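You operate a simulated robot arm through the tools that you are given. There is no shell and no other tool.

Carry out the task below with a simulated robot arm. There is one attempt and no reset: what you move stays moved.

TASK
Shut the yellow cover; stamp the ball in the blue cup four strokes.
Fine: turn that cup under the foot; one run, the dial stays on 4, the ball stays in its cup; switch off at the end; leave the other balls.
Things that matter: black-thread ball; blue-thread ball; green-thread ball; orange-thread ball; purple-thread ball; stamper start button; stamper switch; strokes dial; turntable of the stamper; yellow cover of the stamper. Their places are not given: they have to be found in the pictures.

It is judged by the outcome, as a careful person would: the job done as asked, and still so three seconds after it is handed in. It fails if anything else is knocked over, pushed out of place, dropped, spilled or broken. A push-on lid holds only when it is set on centred and level and pressed home; a screw cap is set on level and turned clockwise until tight.

THE ROBOT
A 6-joint arm with a four-finger gripper, fixed in place. Base frame: the origin is on the floor under the middle of its stand, x ahead of it, y to its left, z up. Readings come in m, degrees, newtons and seconds.
It reaches about 1.012 m from its shoulder. Its first joint turns from -166.0 to 166.0 degrees. Payload 3.43 kg.
The TCP is the grasp point between the finger pads, 0.03 m short of the fingertips. In the tool frame z runs along the fingers and y along their closing line. The gripper opens to 0.12 m; its body begins 0.085 m behind the TCP.
Orientation is that of the tool frame in the base frame, as a unit quaternion [x, y, z, w]. With the fingers straight down and closing along the base's y, the tool's x points along the base's -x, its y along +y and its z along -z.

THE INTERFACE
- The arm moves only by the tool servo_tool. Its argument "steps" is a list of rows, each an object (a shift or turn left out is 0, a gripper value left out holds the last) with "delta_pos": the shift along the tool's x, y, z in units of 250 mm (1.0 is 250 mm), a list of three; "delta_rot": the turn, a rotation vector about the tool's x, y, z in units of 120 degrees (1.0 is 120 degrees), a list of three. In form: [{"delta_pos": [tx, ty, tz], "delta_rot": [rx, ry, rz]}, ...]. A call has 1 to 20 rows; each row is the pose to reach, as a shift and turn from the pose commanded when the call began, along the tool's axes at that moment. "grip" is the gripper command, from -1 (shut) to 1 (fully open), values between in proportion, set as the call begins (left out, the last holds). A call with a number of a shift or a turn outside -1 to 1 is refused whole. Rows are played at 5 a second. More than 0.05 m and 8.6 degrees between two rows, or a gripper value outside its range, and nothing of the call is played. A pose out of reach is approached as far as the arm can. The call stops where the force on the tool passes 90 N (or 10 N more than at its start, if that is more) or the arm is blocked; 0.2 s more then pass. Each finger travels about 0.1362 m/s and halts on what it meets, pressing with about 43 N; the grip force reading is that of the motor and also rises with nothing between the fingers. The clock runs only during rows and for 0.2 s after the last one: add rows that repeat a pose to give the fingers time. The reply holds the time, the measured pose of the TCP, the force on the tool along the base axes, the opening and the grip force, in the units named above and with some noise, with the torque about the TCP (base axes, N m) and any sound that the robot's microphone picked up.
- Cameras (640 x 400 px; columns grow to the right, rows downward): "scene" is fixed at [0.0487, 0.5015, 1.5722]; the picture's right is [-0.28, -0.96, 0.00], its down [-0.67, 0.20, -0.72] and it looks along [0.69, -0.20, -0.69] (base axes); focal length 214 px, centre (320, 200). "wrist" rides on the gripper at [0.071, -0.017, -0.121] in the tool frame; the picture's right is [0.23, 0.97, 0.00], its down [-0.81, 0.19, -0.55] and it looks along [-0.54, 0.13, 0.83] (tool axes); focal length 275 px, centre (320, 200).
- camera(camera): a new picture of that camera. It takes no simulated time.
- pixel_to_xyz(camera, pixels): for up to 12 pixels [column, row] of the newest picture of that camera ("zoom" is the newest enlarged one), the place [x, y, z] in the base frame of the surface seen there, good to about 0.002 m. It takes no simulated time.
- zoom(camera, box): a new picture of the part [left, top, right, bottom] of that camera's present view, enlarged. It takes no simulated time.
- close_job(): hands the job in; it is judged then, once.

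Leave the gripper open and the arm clear of the work at the hand-in unless told otherwise.

The tools are called by a JSON object that holds its "method" and its "body". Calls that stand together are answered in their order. servo_tool: Moves the arm, as the interface text tells. Its arguments: {"type":"object","properties":{"steps":{"type":"array","items":{"type":"object","properties":{"delta_pos":{"type":"array","items":{"type":"number"}},"delta_rot":{"type":"array","items":{"type":"number"}}}}},"grip":{"type":"number"}},"required":["steps"]} The other tools are called the same way: camera (camera) takes a picture; pixel_to_xyz (camera, pixels) gives the place of the surface under pixels of a picture; zoom (camera, box) takes an enlarged picture of a part of a camera's view; close_job () hands the job in.

At the start:

```text
time: 0.0
ee_pos: [0.2829, 0.3925, 1.3076]
ee_rot: [-0.001, 1.0, 0.001, -0.001]
wrist_force: [-0.1, -1.2, 0.0]
torque: [0.0, 0.01, -0.04]
grip_width: 0.1202
grasp_force: 0.1
```

scene: 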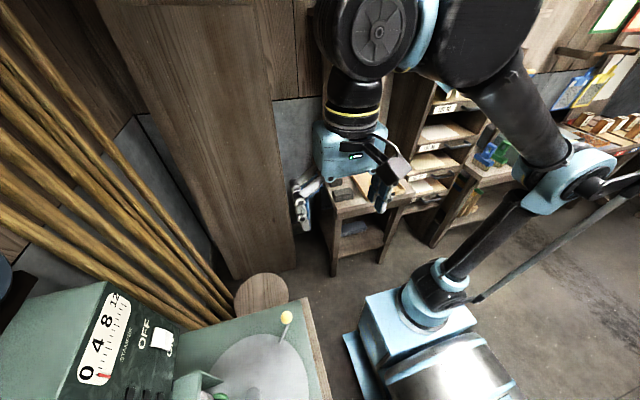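
wrist: 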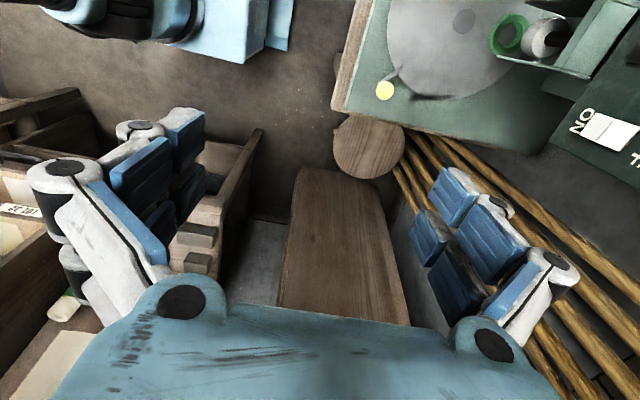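

I see the stamper at the lower left of the scene view (dial 0-4-8-12, OFF label, green housing, grey turntable). I'll zoom into both views to see it better.

{"method": "zoom", "body": {"camera": "scene", "box": [0, 260, 340, 400]}}

{"method": "zoom", "body": {"camera": "wrist", "box": [320, 0, 640, 200]}}

```text
1.88 times, centred on (170, 330) of scene
```

zoom: 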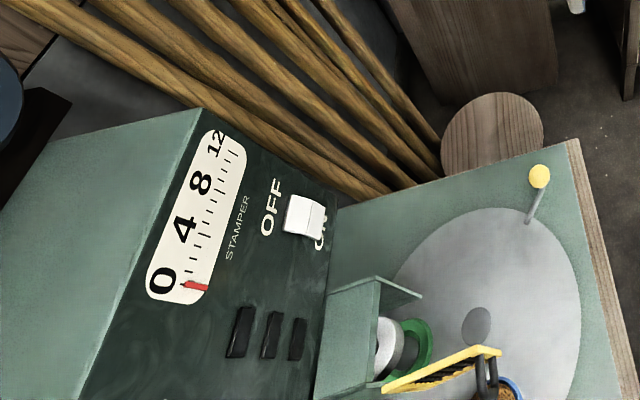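

```text
2.00 times, centred on (480, 100) of wrist
```

zoom: 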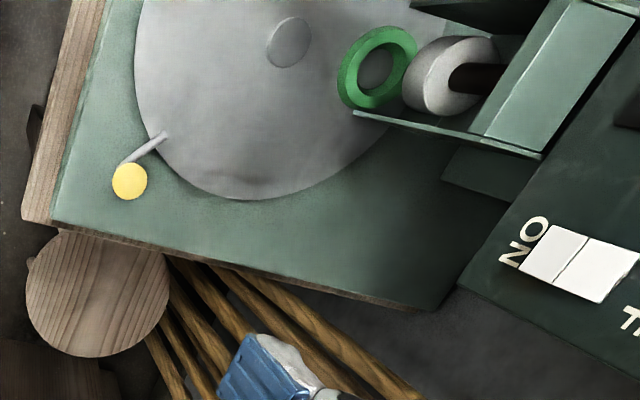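

The dial looks like a slider with a red pointer at 0. I'll ask for the positions of several features in the scene picture (stamper face, dial, switch, turntable, yellow knob).

{"method": "pixel_to_xyz", "body": {"camera": "zoom", "pixels": [[165, 130], [130, 180], [60, 200], [290, 90], [20, 200], [240, 290]]}}

{"method": "pixel_to_xyz", "body": {"camera": "scene", "pixels": [[104, 377], [99, 345], [106, 320], [155, 340], [167, 338], [286, 317], [270, 380], [128, 393], [145, 393], [158, 393], [60, 330], [310, 390]]}}

```text
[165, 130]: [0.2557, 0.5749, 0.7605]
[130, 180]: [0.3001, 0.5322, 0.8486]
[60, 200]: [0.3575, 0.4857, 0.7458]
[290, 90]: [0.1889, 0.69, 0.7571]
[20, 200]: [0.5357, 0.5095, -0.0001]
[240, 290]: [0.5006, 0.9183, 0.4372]
```

```text
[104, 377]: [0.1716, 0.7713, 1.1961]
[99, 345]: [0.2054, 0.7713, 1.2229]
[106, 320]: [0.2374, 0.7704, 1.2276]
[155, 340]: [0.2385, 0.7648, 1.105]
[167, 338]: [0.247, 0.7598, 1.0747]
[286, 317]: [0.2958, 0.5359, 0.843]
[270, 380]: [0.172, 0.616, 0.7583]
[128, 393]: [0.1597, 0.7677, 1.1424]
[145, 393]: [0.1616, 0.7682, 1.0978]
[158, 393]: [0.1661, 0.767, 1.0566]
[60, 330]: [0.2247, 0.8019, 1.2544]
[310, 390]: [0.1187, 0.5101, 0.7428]
```

The panel stands at about y=0.77 facing me (−y), and the table top is at z≈0.75. I'll turn the tool −90° about its own axis so the wrist camera looks along +y toward the panel, and shift slightly back in −x.

{"method": "servo_tool", "body": {"steps": [{"delta_pos": [0.03, 0, 0], "delta_rot": [0, 0, -0.065]}, {"delta_pos": [0.06, 0, 0], "delta_rot": [0, 0, -0.13]}, {"delta_pos": [0.1, 0, 0], "delta_rot": [0, 0, -0.195]}, {"delta_pos": [0.13, 0, 0], "delta_rot": [0, 0, -0.26]}, {"delta_pos": [0.16, 0, 0], "delta_rot": [0, 0, -0.325]}, {"delta_pos": [0.2, 0, 0], "delta_rot": [0, 0, -0.39]}, {"delta_pos": [0.23, 0, 0], "delta_rot": [0, 0, -0.455]}, {"delta_pos": [0.26, 0, 0], "delta_rot": [0, 0, -0.52]}, {"delta_pos": [0.3, 0, 0], "delta_rot": [0, 0, -0.585]}, {"delta_pos": [0.33, 0, 0], "delta_rot": [0, 0, -0.65]}, {"delta_pos": [0.36, 0, 0], "delta_rot": [0, 0, -0.715]}, {"delta_pos": [0.4, 0, 0], "delta_rot": [0, 0, -0.75]}]}}

```text
time: 2.6
ee_pos: [0.1679, 0.3927, 1.3098]
ee_rot: [0.708, -0.706, 0.003, -0.004]
wrist_force: [0.6, 0.3, -0.5]
torque: [0.04, 0.03, 0.01]
grip_width: 0.1199
grasp_force: 0.1
```

The tool turned and is at about (0.168, 0.393, 1.31). Now I'll look with both cameras.

{"method": "camera", "body": {"camera": "wrist"}}

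{"method": "camera", "body": {"camera": "scene"}}

```text
taken
```

wrist: 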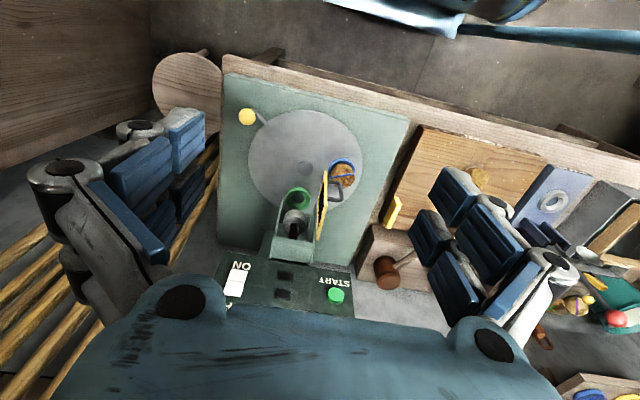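

```text
taken
```

scene: 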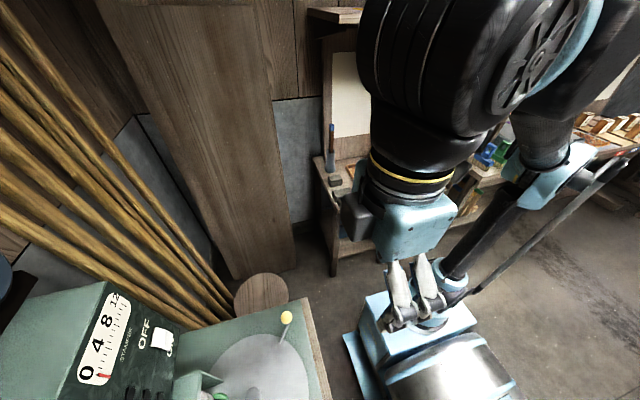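

The wrist picture is upside-down relative to the machine: turntable near (305,160), blue cup near (342,170), yellow cover near (322,205), green START button near (336,295), white switch near (235,280). I'll zoom in.

{"method": "zoom", "body": {"camera": "wrist", "box": [210, 70, 410, 195]}}

{"method": "zoom", "body": {"camera": "wrist", "box": [210, 180, 410, 305]}}

{"method": "zoom", "body": {"camera": "wrist", "box": [340, 120, 640, 400]}}

```text
3.20 times, centred on (310, 132) of wrist
```

zoom: 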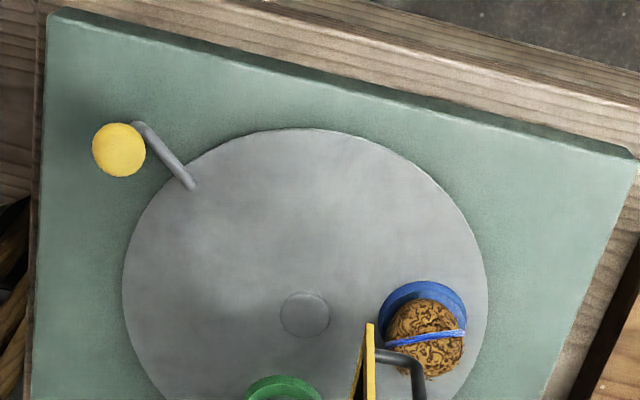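

```text
3.20 times, centred on (310, 242) of wrist
```

zoom: 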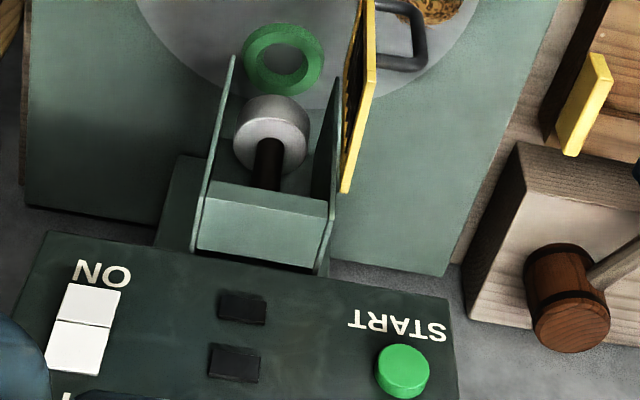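

```text
1.43 times, centred on (490, 260) of wrist
```

zoom: 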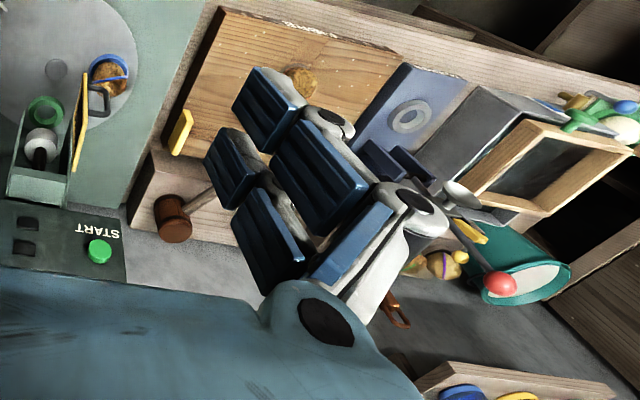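

Blue cup holds the blue-thread ball; green cup is empty, standing out in front of the foot. I'll measure positions of the turntable, cups, handle, cover, foot, and panel controls from the wrist picture.

{"method": "zoom", "body": {"camera": "wrist", "box": [210, 100, 410, 225]}}

{"method": "pixel_to_xyz", "body": {"camera": "wrist", "pixels": [[246, 117], [268, 126], [305, 166], [342, 175], [336, 161], [298, 192], [294, 222], [336, 295], [237, 275], [231, 290], [325, 175], [322, 230]]}}

{"method": "pixel_to_xyz", "body": {"camera": "wrist", "pixels": [[252, 180], [359, 180], [300, 110], [285, 276], [284, 293], [290, 250], [312, 215], [277, 215], [334, 192], [342, 185], [317, 240], [300, 200]]}}

```text
3.20 times, centred on (310, 162) of wrist
```

zoom: 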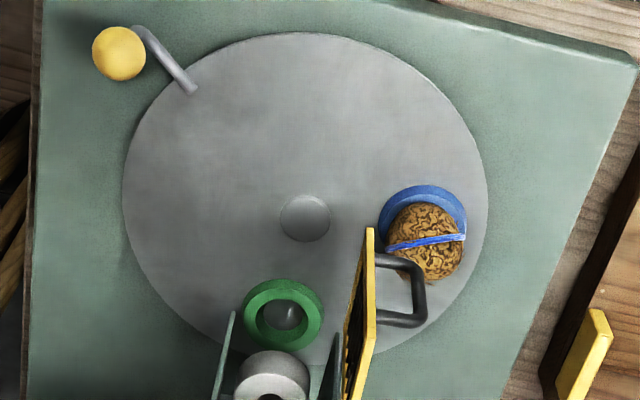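

```text
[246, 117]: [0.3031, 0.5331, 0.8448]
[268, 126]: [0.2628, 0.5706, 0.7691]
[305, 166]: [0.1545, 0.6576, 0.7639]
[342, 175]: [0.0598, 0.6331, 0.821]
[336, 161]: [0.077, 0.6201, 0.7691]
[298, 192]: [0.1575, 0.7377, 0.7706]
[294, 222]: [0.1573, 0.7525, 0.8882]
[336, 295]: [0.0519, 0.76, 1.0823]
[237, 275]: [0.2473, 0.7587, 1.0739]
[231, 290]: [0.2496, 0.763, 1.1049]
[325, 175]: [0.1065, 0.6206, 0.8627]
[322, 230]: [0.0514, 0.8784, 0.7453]
```

```text
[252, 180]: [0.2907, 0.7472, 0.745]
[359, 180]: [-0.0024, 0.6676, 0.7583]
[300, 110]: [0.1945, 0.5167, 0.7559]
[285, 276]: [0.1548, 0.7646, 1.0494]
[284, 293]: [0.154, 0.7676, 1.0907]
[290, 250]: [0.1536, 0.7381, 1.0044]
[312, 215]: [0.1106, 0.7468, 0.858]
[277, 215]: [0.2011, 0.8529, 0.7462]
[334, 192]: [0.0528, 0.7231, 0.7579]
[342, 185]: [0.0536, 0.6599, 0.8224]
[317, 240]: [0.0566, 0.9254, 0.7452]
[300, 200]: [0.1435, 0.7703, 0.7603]
```

Geometry so far: turntable centre ≈(0.155,0.657), foot ≈(0.157,0.75), START button ≈(0.052,0.76,1.08), switch ≈(0.248,0.76,1.09), cover open at x≈0.106. I want a more level view of the cover and foot, so I'll lower a little and pitch the tool up 40°.

{"method": "servo_tool", "body": {"steps": [{"delta_pos": [0.04, 0, 0.1], "delta_rot": [0, -0.06, 0]}, {"delta_pos": [0.08, 0, 0.2], "delta_rot": [0, -0.12, 0]}, {"delta_pos": [0.12, 0, 0.3], "delta_rot": [0, -0.18, 0]}, {"delta_pos": [0.16, 0, 0.4], "delta_rot": [0, -0.24, 0]}, {"delta_pos": [0.2, 0, 0.5], "delta_rot": [0, -0.3, 0]}, {"delta_pos": [0.2, 0, 0.6], "delta_rot": [0, -0.333, 0]}, {"delta_pos": [0.2, 0, 0.6], "delta_rot": [0, -0.333, 0]}]}}

```text
time: 4.2
ee_pos: [0.1704, 0.3424, 1.1597]
ee_rot: [0.665, -0.663, -0.24, -0.246]
wrist_force: [0.4, -1.0, 1.0]
torque: [-0.01, 0.0, -0.01]
grip_width: 0.12
grasp_force: 0.2
```

The tool is at (0.170,0.342,1.16) pitched 40°. Now I look with the wrist camera.

{"method": "camera", "body": {"camera": "wrist"}}

{"method": "zoom", "body": {"camera": "wrist", "box": [200, 60, 440, 260]}}

```text
taken
```

wrist: 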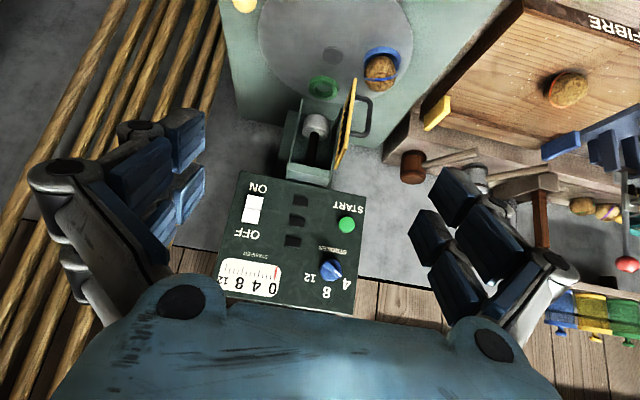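

```text
2.00 times, centred on (320, 160) of wrist
```

zoom: 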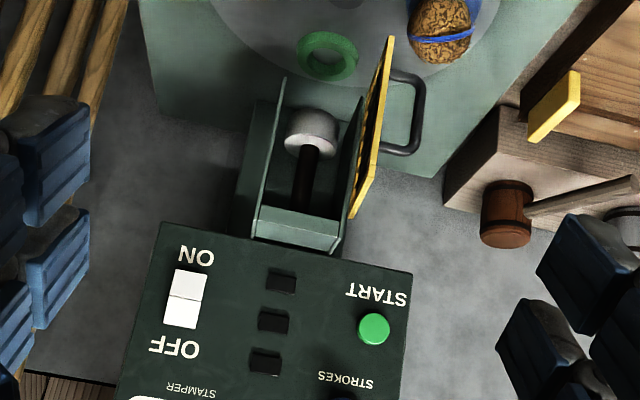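

Now I also see a blue STROKES knob near (332,268) with 4, 8, 12 labels; the long gauge with the red pointer is a counter. I zoom in on the panel.

{"method": "zoom", "body": {"camera": "wrist", "box": [210, 180, 370, 310]}}

{"method": "zoom", "body": {"camera": "wrist", "box": [300, 230, 370, 300]}}

{"method": "zoom", "body": {"camera": "wrist", "box": [260, 60, 400, 190]}}

```text
3.08 times, centred on (290, 245) of wrist
```

zoom: 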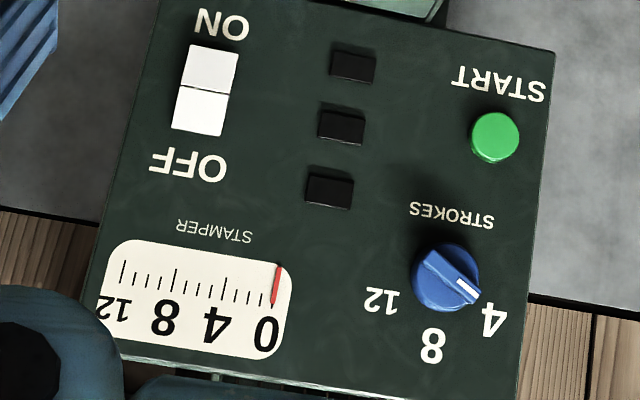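

```text
5.71 times, centred on (335, 265) of wrist
```

zoom: 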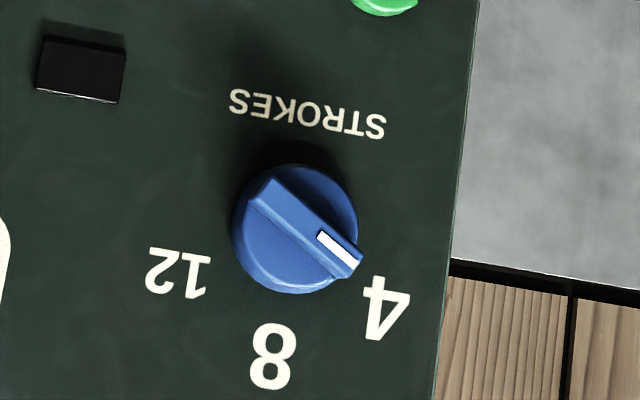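

```text
3.08 times, centred on (330, 125) of wrist
```

zoom: 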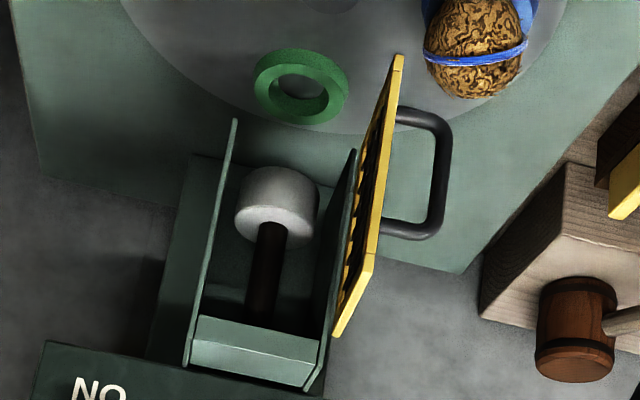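

The dial already points at 4 and the counter reads 0. Next I measure the cover's corners, its handle, the side walls and the foot using this last zoom.

{"method": "pixel_to_xyz", "body": {"camera": "zoom", "pixels": [[398, 60], [335, 330], [372, 262], [388, 110], [440, 120], [415, 232], [400, 225], [447, 170], [350, 160], [234, 125], [190, 360], [312, 380]]}}

{"method": "pixel_to_xyz", "body": {"camera": "zoom", "pixels": [[275, 210], [275, 180], [265, 270], [258, 345], [300, 62], [335, 110], [262, 90], [300, 90], [480, 30], [425, 12], [475, 90], [395, 70]]}}

```text
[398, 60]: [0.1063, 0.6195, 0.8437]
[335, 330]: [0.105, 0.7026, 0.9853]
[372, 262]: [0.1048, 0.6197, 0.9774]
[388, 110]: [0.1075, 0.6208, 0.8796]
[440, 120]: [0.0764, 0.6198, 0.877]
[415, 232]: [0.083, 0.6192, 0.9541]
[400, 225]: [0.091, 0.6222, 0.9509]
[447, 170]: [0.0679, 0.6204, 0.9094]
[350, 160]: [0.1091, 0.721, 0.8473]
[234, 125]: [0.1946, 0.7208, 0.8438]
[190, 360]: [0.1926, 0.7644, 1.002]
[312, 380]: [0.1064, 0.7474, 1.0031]
```

```text
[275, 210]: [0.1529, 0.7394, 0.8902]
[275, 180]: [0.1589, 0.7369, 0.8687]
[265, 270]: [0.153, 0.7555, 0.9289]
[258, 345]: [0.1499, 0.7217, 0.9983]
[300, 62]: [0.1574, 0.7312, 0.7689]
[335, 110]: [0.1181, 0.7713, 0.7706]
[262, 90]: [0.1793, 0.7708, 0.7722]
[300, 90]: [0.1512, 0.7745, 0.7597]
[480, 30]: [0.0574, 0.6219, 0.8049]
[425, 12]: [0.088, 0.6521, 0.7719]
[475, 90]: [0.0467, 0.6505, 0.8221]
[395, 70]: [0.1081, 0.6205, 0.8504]
```

The cover is a flap in the plane x≈0.106 hinged at the wall's front edge (y≈0.72), free edge at y≈0.62, z 0.843–0.985; it shuts by swinging its free edge toward +x. Now I measure the panel controls closely.

{"method": "zoom", "body": {"camera": "wrist", "box": [215, 170, 365, 300]}}

{"method": "pixel_to_xyz", "body": {"camera": "zoom", "pixels": [[172, 115], [160, 165], [185, 85], [148, 190], [110, 150], [220, 160], [478, 195], [455, 190], [505, 195], [478, 170], [478, 222], [420, 200]]}}

{"method": "pixel_to_xyz", "body": {"camera": "zoom", "pixels": [[425, 345], [450, 350], [430, 320], [300, 300], [300, 110], [540, 100], [300, 60], [500, 370], [60, 200], [530, 250], [250, 330], [130, 320]]}}

```text
3.08 times, centred on (290, 235) of wrist
```

zoom: 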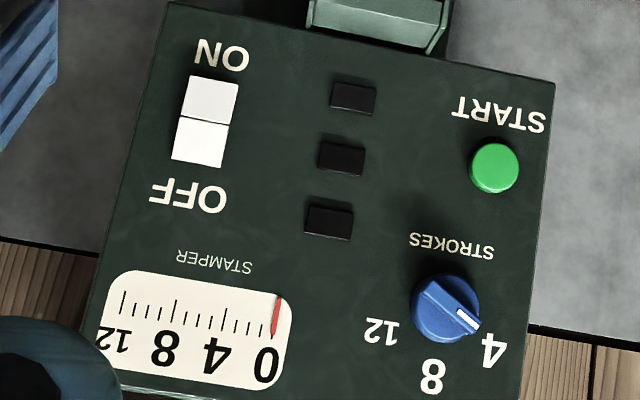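

```text
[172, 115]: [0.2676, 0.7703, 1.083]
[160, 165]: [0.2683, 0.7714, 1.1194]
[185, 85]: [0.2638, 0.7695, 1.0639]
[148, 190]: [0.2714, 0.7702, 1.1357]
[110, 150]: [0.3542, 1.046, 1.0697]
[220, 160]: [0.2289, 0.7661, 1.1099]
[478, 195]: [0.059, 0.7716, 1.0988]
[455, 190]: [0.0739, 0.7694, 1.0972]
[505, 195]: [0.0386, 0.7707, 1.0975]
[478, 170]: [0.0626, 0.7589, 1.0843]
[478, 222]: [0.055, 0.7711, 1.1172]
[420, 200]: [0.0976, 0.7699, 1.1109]
```

```text
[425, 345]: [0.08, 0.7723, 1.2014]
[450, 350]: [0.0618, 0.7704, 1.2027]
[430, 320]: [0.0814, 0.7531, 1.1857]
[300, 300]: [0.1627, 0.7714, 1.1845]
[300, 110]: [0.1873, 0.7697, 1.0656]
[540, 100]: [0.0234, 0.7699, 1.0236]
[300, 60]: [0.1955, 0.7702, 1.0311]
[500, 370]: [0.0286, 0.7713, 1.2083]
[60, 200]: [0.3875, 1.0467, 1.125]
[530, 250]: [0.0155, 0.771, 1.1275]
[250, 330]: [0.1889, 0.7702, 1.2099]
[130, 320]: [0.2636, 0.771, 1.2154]
```

The panel plane is y≈0.770. I re-query the exact centres: ON half (210,100), OFF half (200,142), START (494,167), knob (445,310).

{"method": "pixel_to_xyz", "body": {"camera": "zoom", "pixels": [[210, 100], [212, 82], [206, 118], [200, 142], [198, 160], [228, 103], [190, 96], [494, 167], [494, 150], [476, 170], [515, 165], [494, 185]]}}

{"method": "pixel_to_xyz", "body": {"camera": "zoom", "pixels": [[353, 98], [342, 158], [330, 220], [445, 310], [445, 290], [413, 310], [475, 300], [277, 315], [180, 165], [222, 145], [320, 20], [440, 20]]}}

```text
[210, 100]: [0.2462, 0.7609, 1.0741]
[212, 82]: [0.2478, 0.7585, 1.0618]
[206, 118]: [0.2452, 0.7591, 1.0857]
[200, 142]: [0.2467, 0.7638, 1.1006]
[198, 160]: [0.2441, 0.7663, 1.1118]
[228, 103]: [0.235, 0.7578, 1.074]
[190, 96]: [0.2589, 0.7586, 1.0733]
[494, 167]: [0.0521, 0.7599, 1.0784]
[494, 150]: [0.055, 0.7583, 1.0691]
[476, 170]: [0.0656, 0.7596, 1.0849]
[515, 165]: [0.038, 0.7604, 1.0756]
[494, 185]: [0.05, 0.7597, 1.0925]
```

```text
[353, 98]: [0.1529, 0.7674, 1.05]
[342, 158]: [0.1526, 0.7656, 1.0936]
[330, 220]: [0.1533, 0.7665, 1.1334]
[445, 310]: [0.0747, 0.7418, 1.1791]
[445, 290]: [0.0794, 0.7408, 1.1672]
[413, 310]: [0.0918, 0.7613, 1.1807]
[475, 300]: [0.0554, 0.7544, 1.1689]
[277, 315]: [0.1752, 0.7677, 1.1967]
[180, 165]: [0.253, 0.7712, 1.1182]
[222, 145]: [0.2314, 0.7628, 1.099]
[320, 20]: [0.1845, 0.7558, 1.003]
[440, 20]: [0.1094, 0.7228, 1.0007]
```

Rocker: ON half centre (0.247,0.759,1.073) sticks out, OFF half is pressed in, so it's off now. START centre (0.052,0.760,1.080). Before moving toward the cover from the −x side, I check heights of neighbouring things (yellow block, mallet, board, balls) in the current wrist picture.

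{"method": "pixel_to_xyz", "body": {"camera": "wrist", "pixels": [[437, 112], [413, 165], [460, 155], [500, 80], [568, 88], [475, 175], [540, 190], [600, 205], [560, 145], [520, 10], [400, 130], [385, 150]]}}

{"method": "zoom", "body": {"camera": "wrist", "box": [380, 0, 640, 200]}}

```text
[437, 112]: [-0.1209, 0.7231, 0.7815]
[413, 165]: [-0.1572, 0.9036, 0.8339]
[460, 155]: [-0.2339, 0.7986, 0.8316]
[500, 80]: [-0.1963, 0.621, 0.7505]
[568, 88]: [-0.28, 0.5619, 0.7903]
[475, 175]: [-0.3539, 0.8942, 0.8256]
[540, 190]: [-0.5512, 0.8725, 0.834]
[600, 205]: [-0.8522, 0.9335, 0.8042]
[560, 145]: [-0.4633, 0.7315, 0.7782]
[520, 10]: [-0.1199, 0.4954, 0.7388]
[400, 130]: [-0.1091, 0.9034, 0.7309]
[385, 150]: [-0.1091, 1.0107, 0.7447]
```

```text
2.00 times, centred on (510, 100) of wrist
```

zoom: 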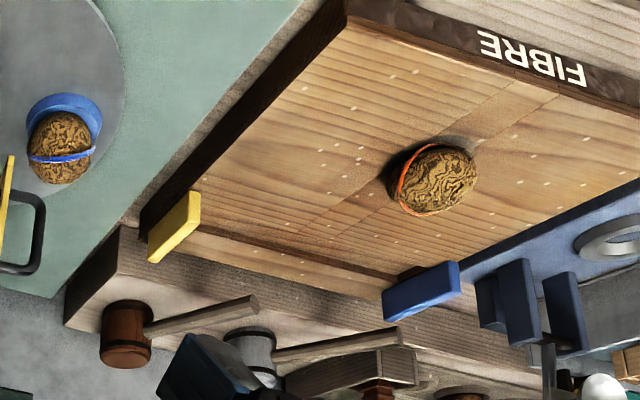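

Everything on the −x side is below 0.84, so the path at z≥0.9 is clear. I close the fingers and move to about (−0.02, 0.49, 0.97), keeping the 40° pitch.

{"method": "servo_tool", "body": {"grip": -1, "steps": [{"delta_pos": [0.005, 0.1, 0.1]}, {"delta_pos": [0.01, 0.2, 0.22]}, {"delta_pos": [0.015, 0.3, 0.34]}, {"delta_pos": [0.02, 0.4, 0.47]}, {"delta_pos": [0.025, 0.5, 0.6]}, {"delta_pos": [0.03, 0.6, 0.72]}, {"delta_pos": [0.035, 0.7, 0.85]}, {"delta_pos": [0.035, 0.76, 0.963]}, {"delta_pos": [0.035, 0.76, 0.963]}]}}

```text
time: 6.2
ee_pos: [-0.0167, 0.4894, 0.9658]
ee_rot: [0.666, -0.663, -0.239, -0.246]
wrist_force: [-0.2, -0.1, -0.4]
torque: [0.03, 0.01, 0.01]
grip_width: 0.0
grasp_force: 33.0
```

The arm reached (−0.017,0.489,0.966), fingers shut. I take a look from both cameras.

{"method": "camera", "body": {"camera": "wrist"}}

{"method": "camera", "body": {"camera": "scene"}}

```text
taken
```

wrist: 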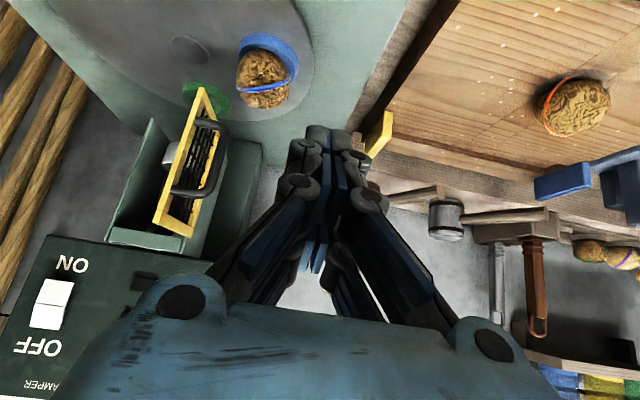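

```text
taken
```

scene: 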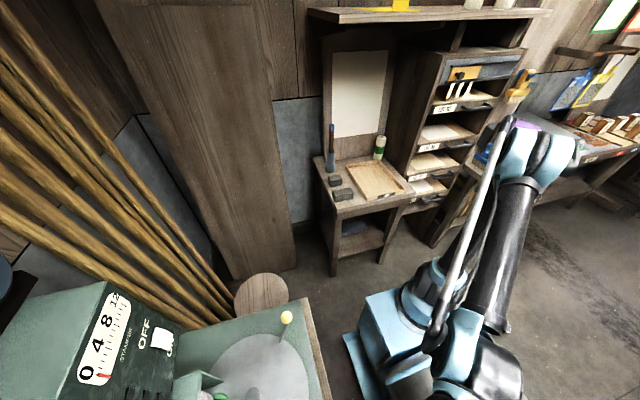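

The cover is a yellow barred frame with a black D-handle. I zoom in to check its hinge.

{"method": "zoom", "body": {"camera": "wrist", "box": [90, 60, 330, 260]}}

{"method": "pixel_to_xyz", "body": {"camera": "zoom", "pixels": [[300, 60], [355, 195], [170, 430], [220, 245], [300, 130], [330, 210], [215, 330], [280, 300], [460, 90], [455, 40], [520, 50], [420, 30]]}}

```text
2.00 times, centred on (210, 160) of wrist
```

zoom: 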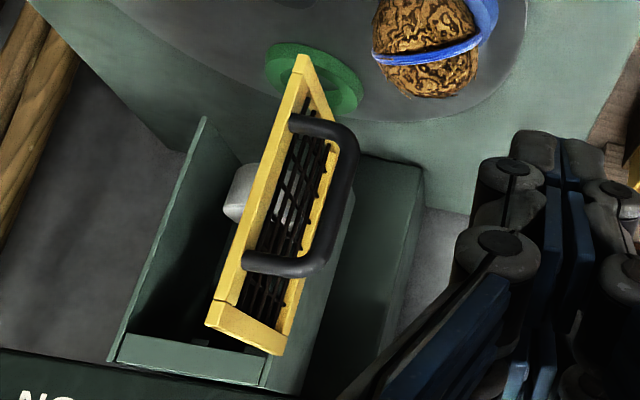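

```text
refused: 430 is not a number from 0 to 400
```

The free edge with the handle is nearer to me and the far edge meets the wall, so it's a side-hinged door. I query corner points.

{"method": "pixel_to_xyz", "body": {"camera": "zoom", "pixels": [[300, 62], [215, 310], [278, 350], [332, 115], [345, 150], [325, 235], [295, 120], [255, 265], [440, 75], [420, 30], [470, 20], [400, 90]]}}

```text
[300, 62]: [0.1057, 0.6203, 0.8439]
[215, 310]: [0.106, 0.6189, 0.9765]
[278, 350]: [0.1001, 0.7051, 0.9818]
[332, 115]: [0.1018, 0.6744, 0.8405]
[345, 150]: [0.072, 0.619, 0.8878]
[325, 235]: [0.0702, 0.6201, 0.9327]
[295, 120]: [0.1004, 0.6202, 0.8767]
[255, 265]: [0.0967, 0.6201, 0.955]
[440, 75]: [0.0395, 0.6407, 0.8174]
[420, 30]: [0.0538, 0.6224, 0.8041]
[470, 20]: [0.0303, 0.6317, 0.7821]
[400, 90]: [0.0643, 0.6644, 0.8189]
```

Now I move forward to about (−0.017,0.635,0.92), beside the open cover on its handle side (no contact expected).

{"method": "servo_tool", "body": {"steps": [{"delta_pos": [-0.08, 0, 0.13]}, {"delta_pos": [-0.165, 0, 0.26]}, {"delta_pos": [-0.25, 0, 0.39]}, {"delta_pos": [-0.329, 0, 0.516]}, {"delta_pos": [-0.329, 0, 0.516]}]}}

{"method": "zoom", "body": {"camera": "wrist", "box": [0, 0, 640, 400]}}

```text
time: 7.4
ee_pos: [-0.0168, 0.6368, 0.9215]
ee_rot: [0.666, -0.663, -0.239, -0.246]
wrist_force: [0.3, 0.5, -0.2]
torque: [0.01, 0.01, 0.04]
grip_width: 0.0
grasp_force: 33.0
```

```text
1.00 times, centred on (320, 200) of wrist (not enlarged: the box is as wide or as high as the picture)
```

zoom: 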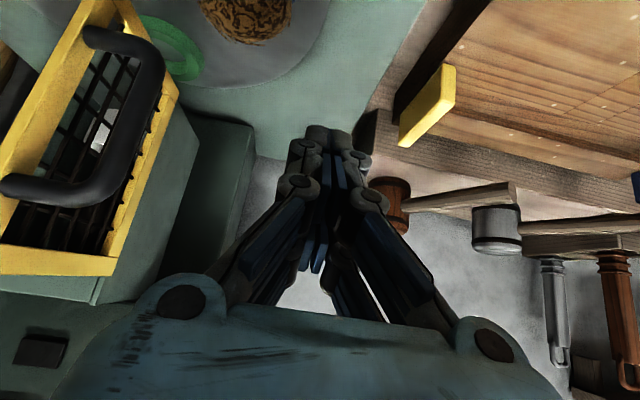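

Position is good. Now I sweep in +x (tool −y) in small rows to x≈0.07 to start pushing the handle/cover.

{"method": "servo_tool", "body": {"steps": [{"delta_pos": [0, -0.06, 0]}, {"delta_pos": [0, -0.12, 0]}, {"delta_pos": [0, -0.18, 0]}, {"delta_pos": [0, -0.22, 0]}, {"delta_pos": [0, -0.26, 0]}, {"delta_pos": [0, -0.3, 0]}, {"delta_pos": [0, -0.34, 0]}]}}

{"method": "camera", "body": {"camera": "wrist"}}

```text
time: 9.0
ee_pos: [0.0675, 0.6371, 0.9234]
ee_rot: [0.665, -0.663, -0.239, -0.246]
wrist_force: [0.8, 0.1, 0.2]
torque: [0.0, 0.03, 0.02]
grip_width: 0.0001
grasp_force: 33.3
```

```text
taken
```

wrist: 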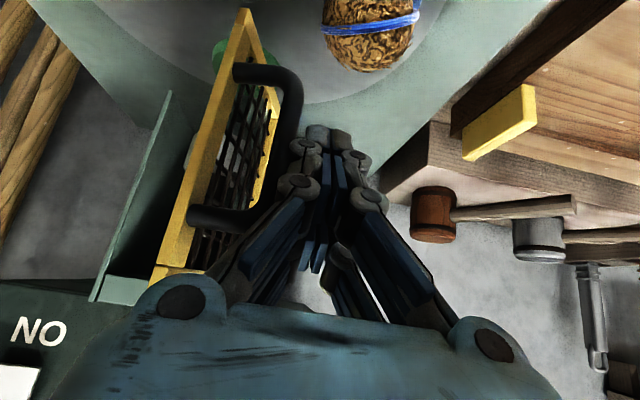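

The handle is being pushed with negligible force and the cover starts to swing. I continue sweeping +x to about x≈0.145.

{"method": "servo_tool", "body": {"steps": [{"delta_pos": [0, -0.05, 0]}, {"delta_pos": [0, -0.1, 0]}, {"delta_pos": [0, -0.15, 0]}, {"delta_pos": [0, -0.2, 0]}, {"delta_pos": [0, -0.25, 0]}, {"delta_pos": [0, -0.3, 0]}]}}

{"method": "camera", "body": {"camera": "wrist"}}

```text
time: 10.4
ee_pos: [0.1427, 0.6359, 0.9234]
ee_rot: [0.666, -0.663, -0.239, -0.246]
wrist_force: [0.0, 0.4, -0.4]
torque: [0.02, 0.03, 0.04]
grip_width: 0.0
grasp_force: 33.8
```

```text
taken
```

wrist: 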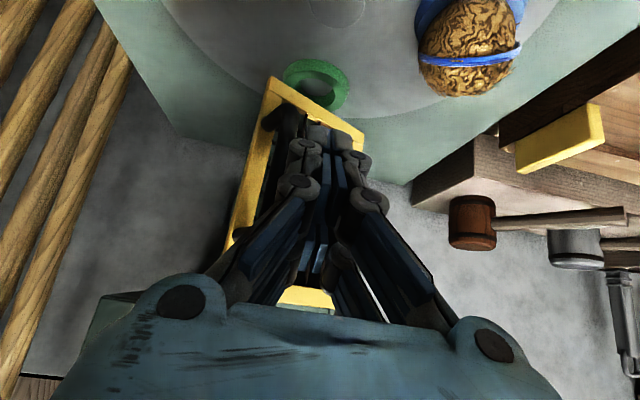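

The cover is now more than half shut with my fingertips between handle and hinge. I push in +y (toward the wall) in small steps.

{"method": "servo_tool", "body": {"steps": [{"delta_pos": [-0.031, -0.01, 0.026]}, {"delta_pos": [-0.061, -0.02, 0.051]}, {"delta_pos": [-0.092, -0.03, 0.077]}, {"delta_pos": [-0.123, -0.04, 0.103]}]}}

{"method": "camera", "body": {"camera": "wrist"}}

```text
time: 11.4
ee_pos: [0.1522, 0.6778, 0.9236]
ee_rot: [0.666, -0.663, -0.239, -0.246]
wrist_force: [-0.4, -2.5, 0.7]
torque: [0.03, 0.01, 0.0]
grip_width: 0.006
grasp_force: 33.3
```

```text
taken
```

wrist: 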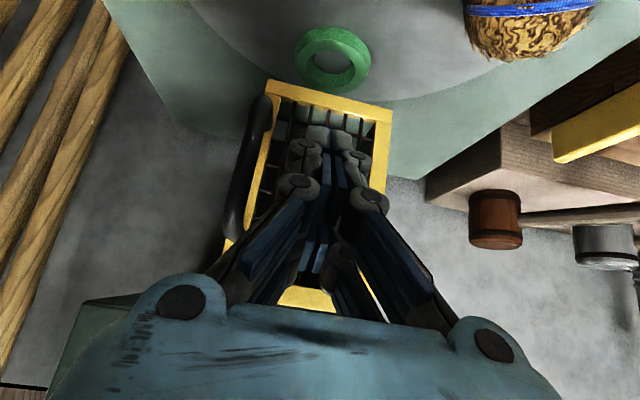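

It's nearly closed (force −2.5 N in y). I push another ~15 mm slowly.

{"method": "servo_tool", "body": {"steps": [{"delta_pos": [-0.015, 0, 0.013]}, {"delta_pos": [-0.031, 0, 0.026]}, {"delta_pos": [-0.046, 0, 0.039]}]}}

{"method": "camera", "body": {"camera": "wrist"}}

```text
time: 12.0
ee_pos: [0.1419, 0.6764, 0.9227]
ee_rot: [0.668, -0.663, -0.231, -0.248]
wrist_force: [18.1, -45.9, -8.8]
torque: [-0.53, -0.15, -0.59]
grip_width: 0.0061
grasp_force: 34.0
stopped in row 2: the force on the tool passed its limit at 102 N (the readings are from after the stop); the commanded pose is now the measured one
```

```text
taken
```

wrist: 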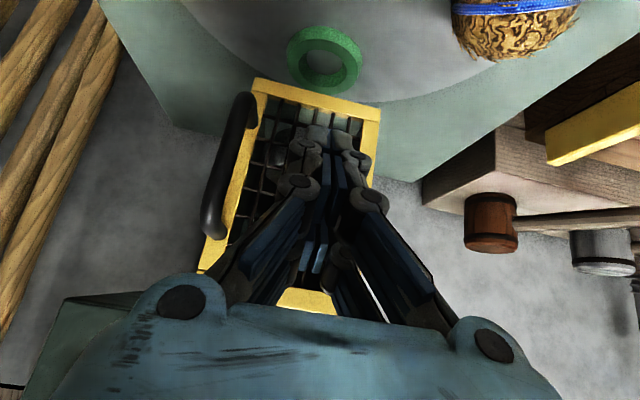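

The force limit stopped the push; tips are at y≈0.72, so the cover likely hit its stop. I back away in −y and look.

{"method": "servo_tool", "body": {"steps": [{"delta_pos": [0.03, 0, -0.026]}, {"delta_pos": [0.061, 0, -0.051]}, {"delta_pos": [0.153, 0, -0.128]}, {"delta_pos": [0.276, 0, -0.231]}, {"delta_pos": [0.398, 0, -0.334]}, {"delta_pos": [0.46, 0, -0.386]}]}}

{"method": "camera", "body": {"camera": "wrist"}}

```text
time: 13.4
ee_pos: [0.1406, 0.5308, 0.9235]
ee_rot: [0.668, -0.663, -0.232, -0.248]
wrist_force: [0.5, 0.3, 0.7]
torque: [-0.02, -0.02, 0.01]
grip_width: 0.0
grasp_force: 33.4
```

```text
taken
```

wrist: 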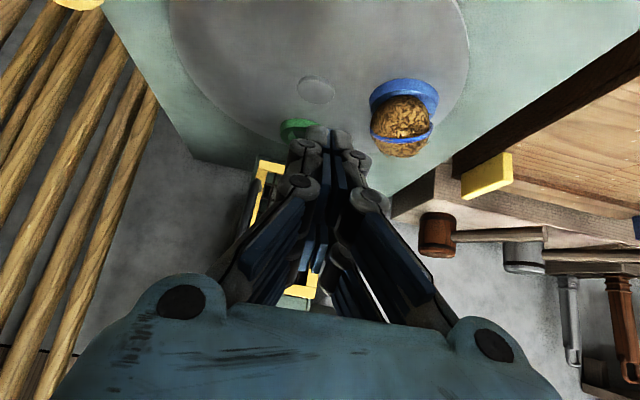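

I retreat up and back with the gripper opening to see whether the cover is shut.

{"method": "servo_tool", "body": {"grip": 1, "steps": [{"delta_pos": [-0.025, 0, -0.153]}, {"delta_pos": [-0.05, 0, -0.307]}, {"delta_pos": [-0.073, 0, -0.46]}, {"delta_pos": [-0.098, 0, -0.613]}, {"delta_pos": [-0.122, 0, -0.767]}, {"delta_pos": [-0.147, 0, -0.92]}, {"delta_pos": [-0.147, 0, -0.92]}]}}

{"method": "camera", "body": {"camera": "wrist"}}

{"method": "zoom", "body": {"camera": "wrist", "box": [220, 30, 440, 230]}}

```text
time: 15.0
ee_pos: [0.1381, 0.4112, 1.1253]
ee_rot: [0.667, -0.662, -0.233, -0.248]
wrist_force: [-0.6, -0.3, 0.7]
torque: [-0.02, 0.0, 0.02]
grip_width: 0.12
grasp_force: 0.1
```

```text
taken
```

wrist: 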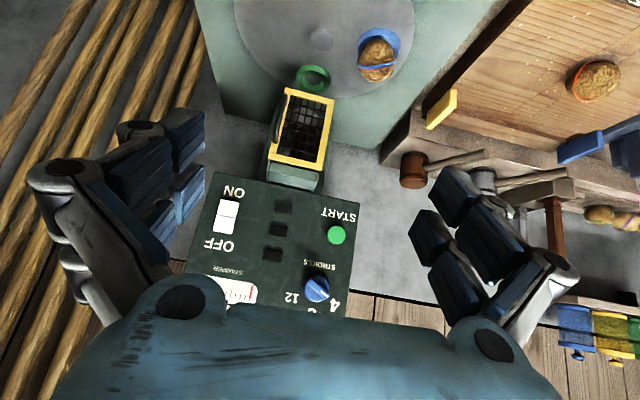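

```text
2.00 times, centred on (330, 130) of wrist
```

zoom: 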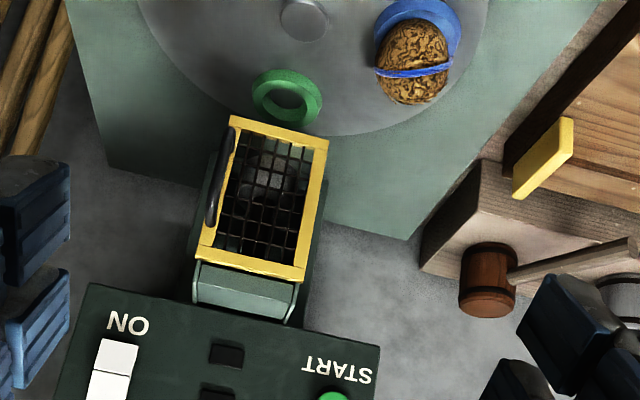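

The cover seems across the front. I measure its corners to see whether it's fully closed.

{"method": "pixel_to_xyz", "body": {"camera": "zoom", "pixels": [[236, 121], [322, 140], [205, 250], [298, 270], [222, 170], [310, 205], [280, 130], [250, 262], [212, 190], [215, 220], [200, 275], [300, 300]]}}

```text
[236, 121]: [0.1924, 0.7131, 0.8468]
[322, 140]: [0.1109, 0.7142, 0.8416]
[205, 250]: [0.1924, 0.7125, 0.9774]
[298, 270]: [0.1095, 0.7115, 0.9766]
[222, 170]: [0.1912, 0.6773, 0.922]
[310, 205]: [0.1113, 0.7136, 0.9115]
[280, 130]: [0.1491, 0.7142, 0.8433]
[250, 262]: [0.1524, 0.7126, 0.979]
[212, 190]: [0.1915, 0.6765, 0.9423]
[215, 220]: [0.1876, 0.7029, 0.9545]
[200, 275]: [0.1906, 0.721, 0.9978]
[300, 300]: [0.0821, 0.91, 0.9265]
```

The cover lies flat at y≈0.713 on both edges: it's shut. Now precise geometry of the turntable: boss, cup rims and edge, from a zoom.

{"method": "zoom", "body": {"camera": "wrist", "box": [230, 0, 430, 120]}}

```text
3.20 times, centred on (330, 60) of wrist
```

zoom: 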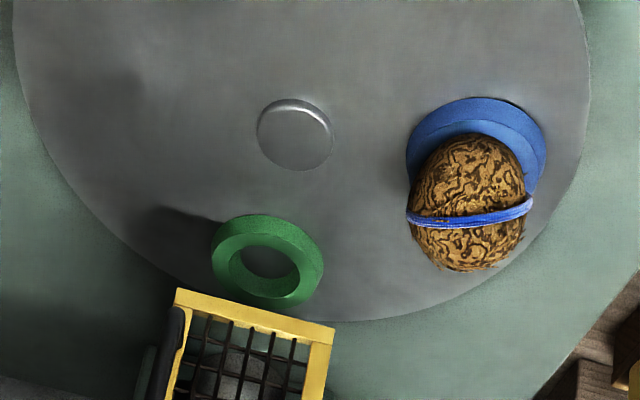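

I query the boss, the rims of both cups, and points on the table edge.

{"method": "pixel_to_xyz", "body": {"camera": "zoom", "pixels": [[295, 136], [215, 250], [320, 270], [264, 219], [267, 262], [482, 100], [411, 150], [542, 150], [495, 115], [425, 120], [535, 130], [455, 102]]}}

{"method": "pixel_to_xyz", "body": {"camera": "zoom", "pixels": [[260, 130], [330, 145], [296, 102], [292, 168], [585, 80], [30, 110], [370, 318], [140, 262], [60, 180], [520, 250], [470, 150], [470, 250]]}}

```text
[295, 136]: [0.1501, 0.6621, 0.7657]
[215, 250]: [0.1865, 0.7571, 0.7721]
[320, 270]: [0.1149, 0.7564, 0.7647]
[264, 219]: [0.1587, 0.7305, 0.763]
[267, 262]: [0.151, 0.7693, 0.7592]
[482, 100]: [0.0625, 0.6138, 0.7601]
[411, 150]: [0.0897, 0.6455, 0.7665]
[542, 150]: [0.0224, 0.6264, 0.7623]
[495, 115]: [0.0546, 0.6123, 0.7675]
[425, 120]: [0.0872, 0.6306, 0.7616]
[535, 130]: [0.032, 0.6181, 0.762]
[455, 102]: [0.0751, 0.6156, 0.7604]
```

```text
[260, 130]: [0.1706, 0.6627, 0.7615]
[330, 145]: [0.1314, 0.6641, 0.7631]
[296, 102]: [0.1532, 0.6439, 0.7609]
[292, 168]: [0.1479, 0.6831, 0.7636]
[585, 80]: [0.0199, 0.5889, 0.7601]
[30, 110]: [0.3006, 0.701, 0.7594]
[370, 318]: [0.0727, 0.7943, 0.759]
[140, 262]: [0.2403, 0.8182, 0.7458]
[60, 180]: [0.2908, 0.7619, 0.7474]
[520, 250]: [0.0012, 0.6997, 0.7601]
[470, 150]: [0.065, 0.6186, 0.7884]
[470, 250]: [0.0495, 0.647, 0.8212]
```

Fitted geometry: turntable centre ≈(0.1505,0.663), R≈0.153; green cup at angle 90° (0.1505,0.765) under the foot; blue cup ≈(0.052,0.650), about 188°, so it needs roughly −98° (clockwise from above). The handle knob at (0.303,0.533,~0.83) is ~36 mm across. I check obstacles around the knob in the scene view.

{"method": "camera", "body": {"camera": "scene"}}

{"method": "zoom", "body": {"camera": "scene", "box": [160, 240, 360, 400]}}

{"method": "pixel_to_xyz", "body": {"camera": "scene", "pixels": [[262, 292], [240, 285], [225, 300], [190, 290], [200, 270], [210, 300], [230, 315], [286, 317], [286, 322], [281, 340], [305, 310], [320, 380]]}}

```text
taken
```

scene: 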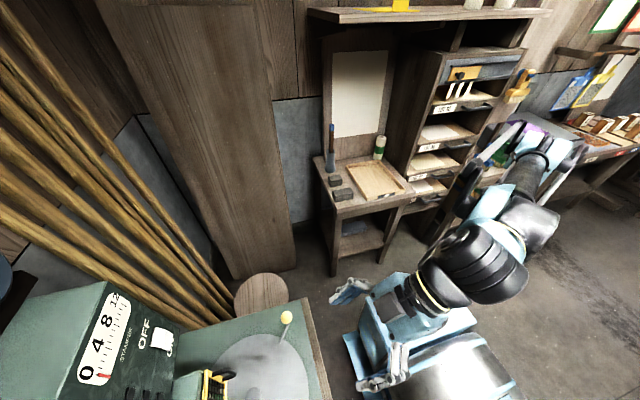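

```text
2.50 times, centred on (260, 320) of scene
```

zoom: 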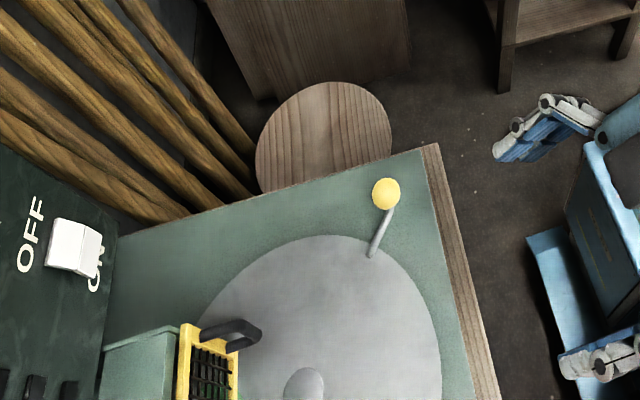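

```text
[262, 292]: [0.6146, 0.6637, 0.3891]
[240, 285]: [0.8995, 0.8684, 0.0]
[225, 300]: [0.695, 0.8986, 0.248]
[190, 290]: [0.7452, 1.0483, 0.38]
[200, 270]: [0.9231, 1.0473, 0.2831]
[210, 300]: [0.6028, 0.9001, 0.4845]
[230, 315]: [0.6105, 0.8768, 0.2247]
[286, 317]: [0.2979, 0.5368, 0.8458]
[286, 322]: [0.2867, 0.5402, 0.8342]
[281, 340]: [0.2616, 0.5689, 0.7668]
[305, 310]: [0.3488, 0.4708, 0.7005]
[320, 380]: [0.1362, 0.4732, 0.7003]
```

Surroundings of the knob are low. Knob centre estimate ≈(0.305,0.5385,0.829), radius ≈18 mm. I now bring the tool upright, turned so its closing line is tangential to the turntable, to a point above the knob (TCP z≈0.95).

{"method": "servo_tool", "body": {"grip": 0.4, "steps": [{"delta_pos": [0.007, -0.065, 0.087], "delta_rot": [-0.0157, 0.0304, -0.0404]}, {"delta_pos": [0.014, -0.13, 0.175], "delta_rot": [-0.0314, 0.0608, -0.0808]}, {"delta_pos": [0.02, -0.195, 0.262], "delta_rot": [-0.0471, 0.0912, -0.1212]}, {"delta_pos": [0.027, -0.26, 0.349], "delta_rot": [-0.0628, 0.1216, -0.1616]}, {"delta_pos": [0.034, -0.326, 0.437], "delta_rot": [-0.0785, 0.152, -0.202]}, {"delta_pos": [0.041, -0.391, 0.524], "delta_rot": [-0.0942, 0.1824, -0.2424]}, {"delta_pos": [0.048, -0.456, 0.611], "delta_rot": [-0.1099, 0.2128, -0.2828]}, {"delta_pos": [0.054, -0.521, 0.698], "delta_rot": [-0.1256, 0.2432, -0.3232]}, {"delta_pos": [0.061, -0.586, 0.786], "delta_rot": [-0.1413, 0.2736, -0.3636]}, {"delta_pos": [0.068, -0.651, 0.873], "delta_rot": [-0.157, 0.304, -0.404]}, {"delta_pos": [0.068, -0.651, 0.873], "delta_rot": [-0.157, 0.304, -0.404]}]}}

{"method": "camera", "body": {"camera": "wrist"}}

{"method": "camera", "body": {"camera": "scene"}}

```text
time: 17.4
ee_pos: [0.3023, 0.5383, 0.9491]
ee_rot: [0.943, -0.334, 0.001, 0.001]
wrist_force: [-1.2, -0.3, 0.2]
torque: [0.0, 0.02, 0.0]
grip_width: 0.084
grasp_force: 0.0
```

```text
taken
```

wrist: 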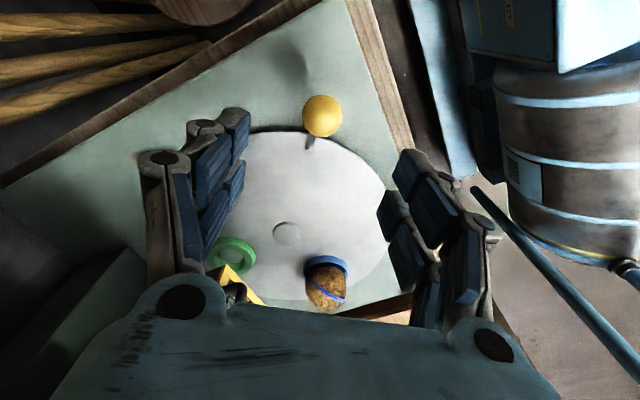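

```text
taken
```

scene: 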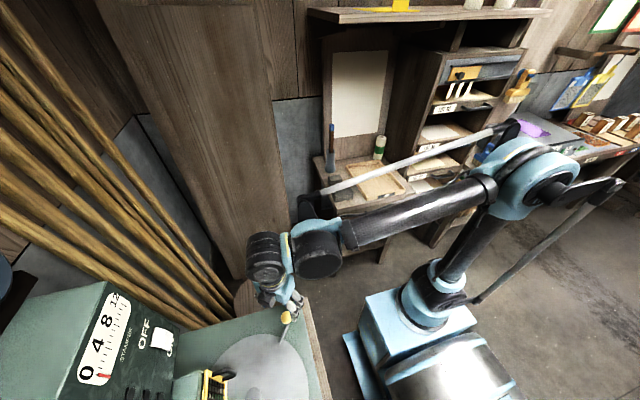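

The knob is seen at (322,117) in the wrist view, centred between the fingers. I measure it and other points again from here.

{"method": "pixel_to_xyz", "body": {"camera": "wrist", "pixels": [[322, 117], [303, 117], [341, 117], [322, 98], [310, 142], [288, 234], [328, 258], [325, 268], [233, 245], [212, 255], [252, 258], [327, 290]]}}

{"method": "zoom", "body": {"camera": "wrist", "box": [200, 70, 420, 320]}}

```text
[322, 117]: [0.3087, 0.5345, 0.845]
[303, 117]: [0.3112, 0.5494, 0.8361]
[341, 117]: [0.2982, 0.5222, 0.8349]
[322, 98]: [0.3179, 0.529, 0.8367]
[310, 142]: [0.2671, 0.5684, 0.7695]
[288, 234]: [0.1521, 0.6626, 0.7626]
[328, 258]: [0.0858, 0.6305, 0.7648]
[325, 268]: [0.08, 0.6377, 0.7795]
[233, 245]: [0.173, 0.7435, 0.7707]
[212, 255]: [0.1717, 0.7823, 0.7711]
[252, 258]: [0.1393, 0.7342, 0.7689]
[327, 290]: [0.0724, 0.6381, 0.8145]
```

```text
1.60 times, centred on (310, 195) of wrist
```

zoom: 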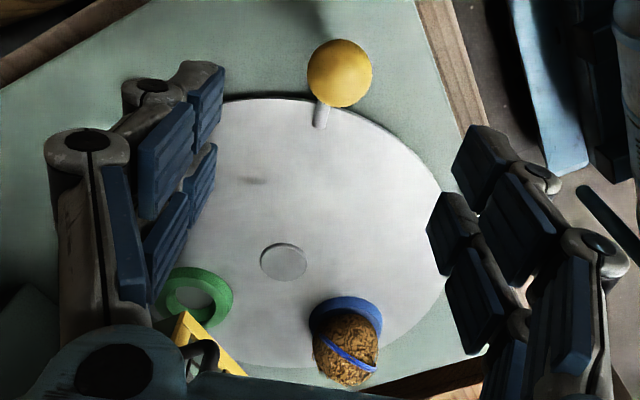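

Knob centre ≈(0.304,0.537,0.828), right below the TCP (0.302,0.538). I descend to TCP z≈0.832 with fingers around it.

{"method": "servo_tool", "body": {"steps": [{"delta_pos": [0.0, 0, 0.1]}, {"delta_pos": [0.004, 0, 0.2]}, {"delta_pos": [0.008, 0, 0.3]}, {"delta_pos": [0.008, 0, 0.4]}, {"delta_pos": [0.008, 0, 0.468]}, {"delta_pos": [0.008, 0, 0.468]}]}}

{"method": "camera", "body": {"camera": "wrist"}}

```text
time: 18.8
ee_pos: [0.3048, 0.5369, 0.8323]
ee_rot: [0.943, -0.334, 0.0, 0.0]
wrist_force: [0.5, 0.3, -0.1]
torque: [-0.01, 0.0, 0.03]
grip_width: 0.0842
grasp_force: 0.0
```

```text
taken
```

wrist: 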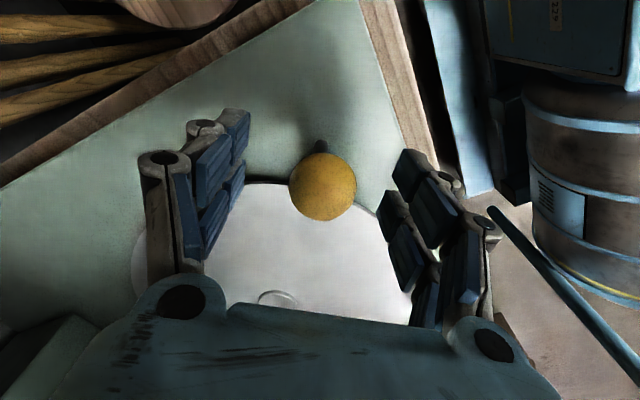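

The knob sits between the fingers. I close to about 42 mm to cage it loosely.

{"method": "servo_tool", "body": {"grip": -0.3, "steps": [{"delta_pos": [0, 0, 0]}, {"delta_pos": [0, 0, 0]}, {"delta_pos": [0, 0, 0]}, {"delta_pos": [0, 0, 0]}]}}

{"method": "camera", "body": {"camera": "wrist"}}

```text
time: 19.8
ee_pos: [0.3051, 0.5368, 0.8326]
ee_rot: [0.943, -0.334, 0.0, 0.0]
wrist_force: [-0.2, 0.2, -0.3]
torque: [-0.01, 0.05, 0.0]
grip_width: 0.0421
grasp_force: 0.1
```

```text
taken
```

wrist: 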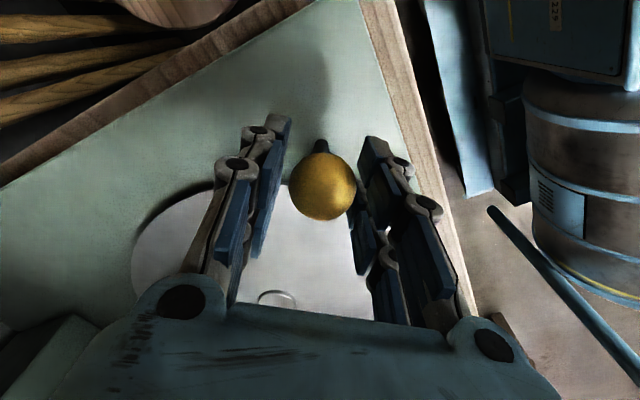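

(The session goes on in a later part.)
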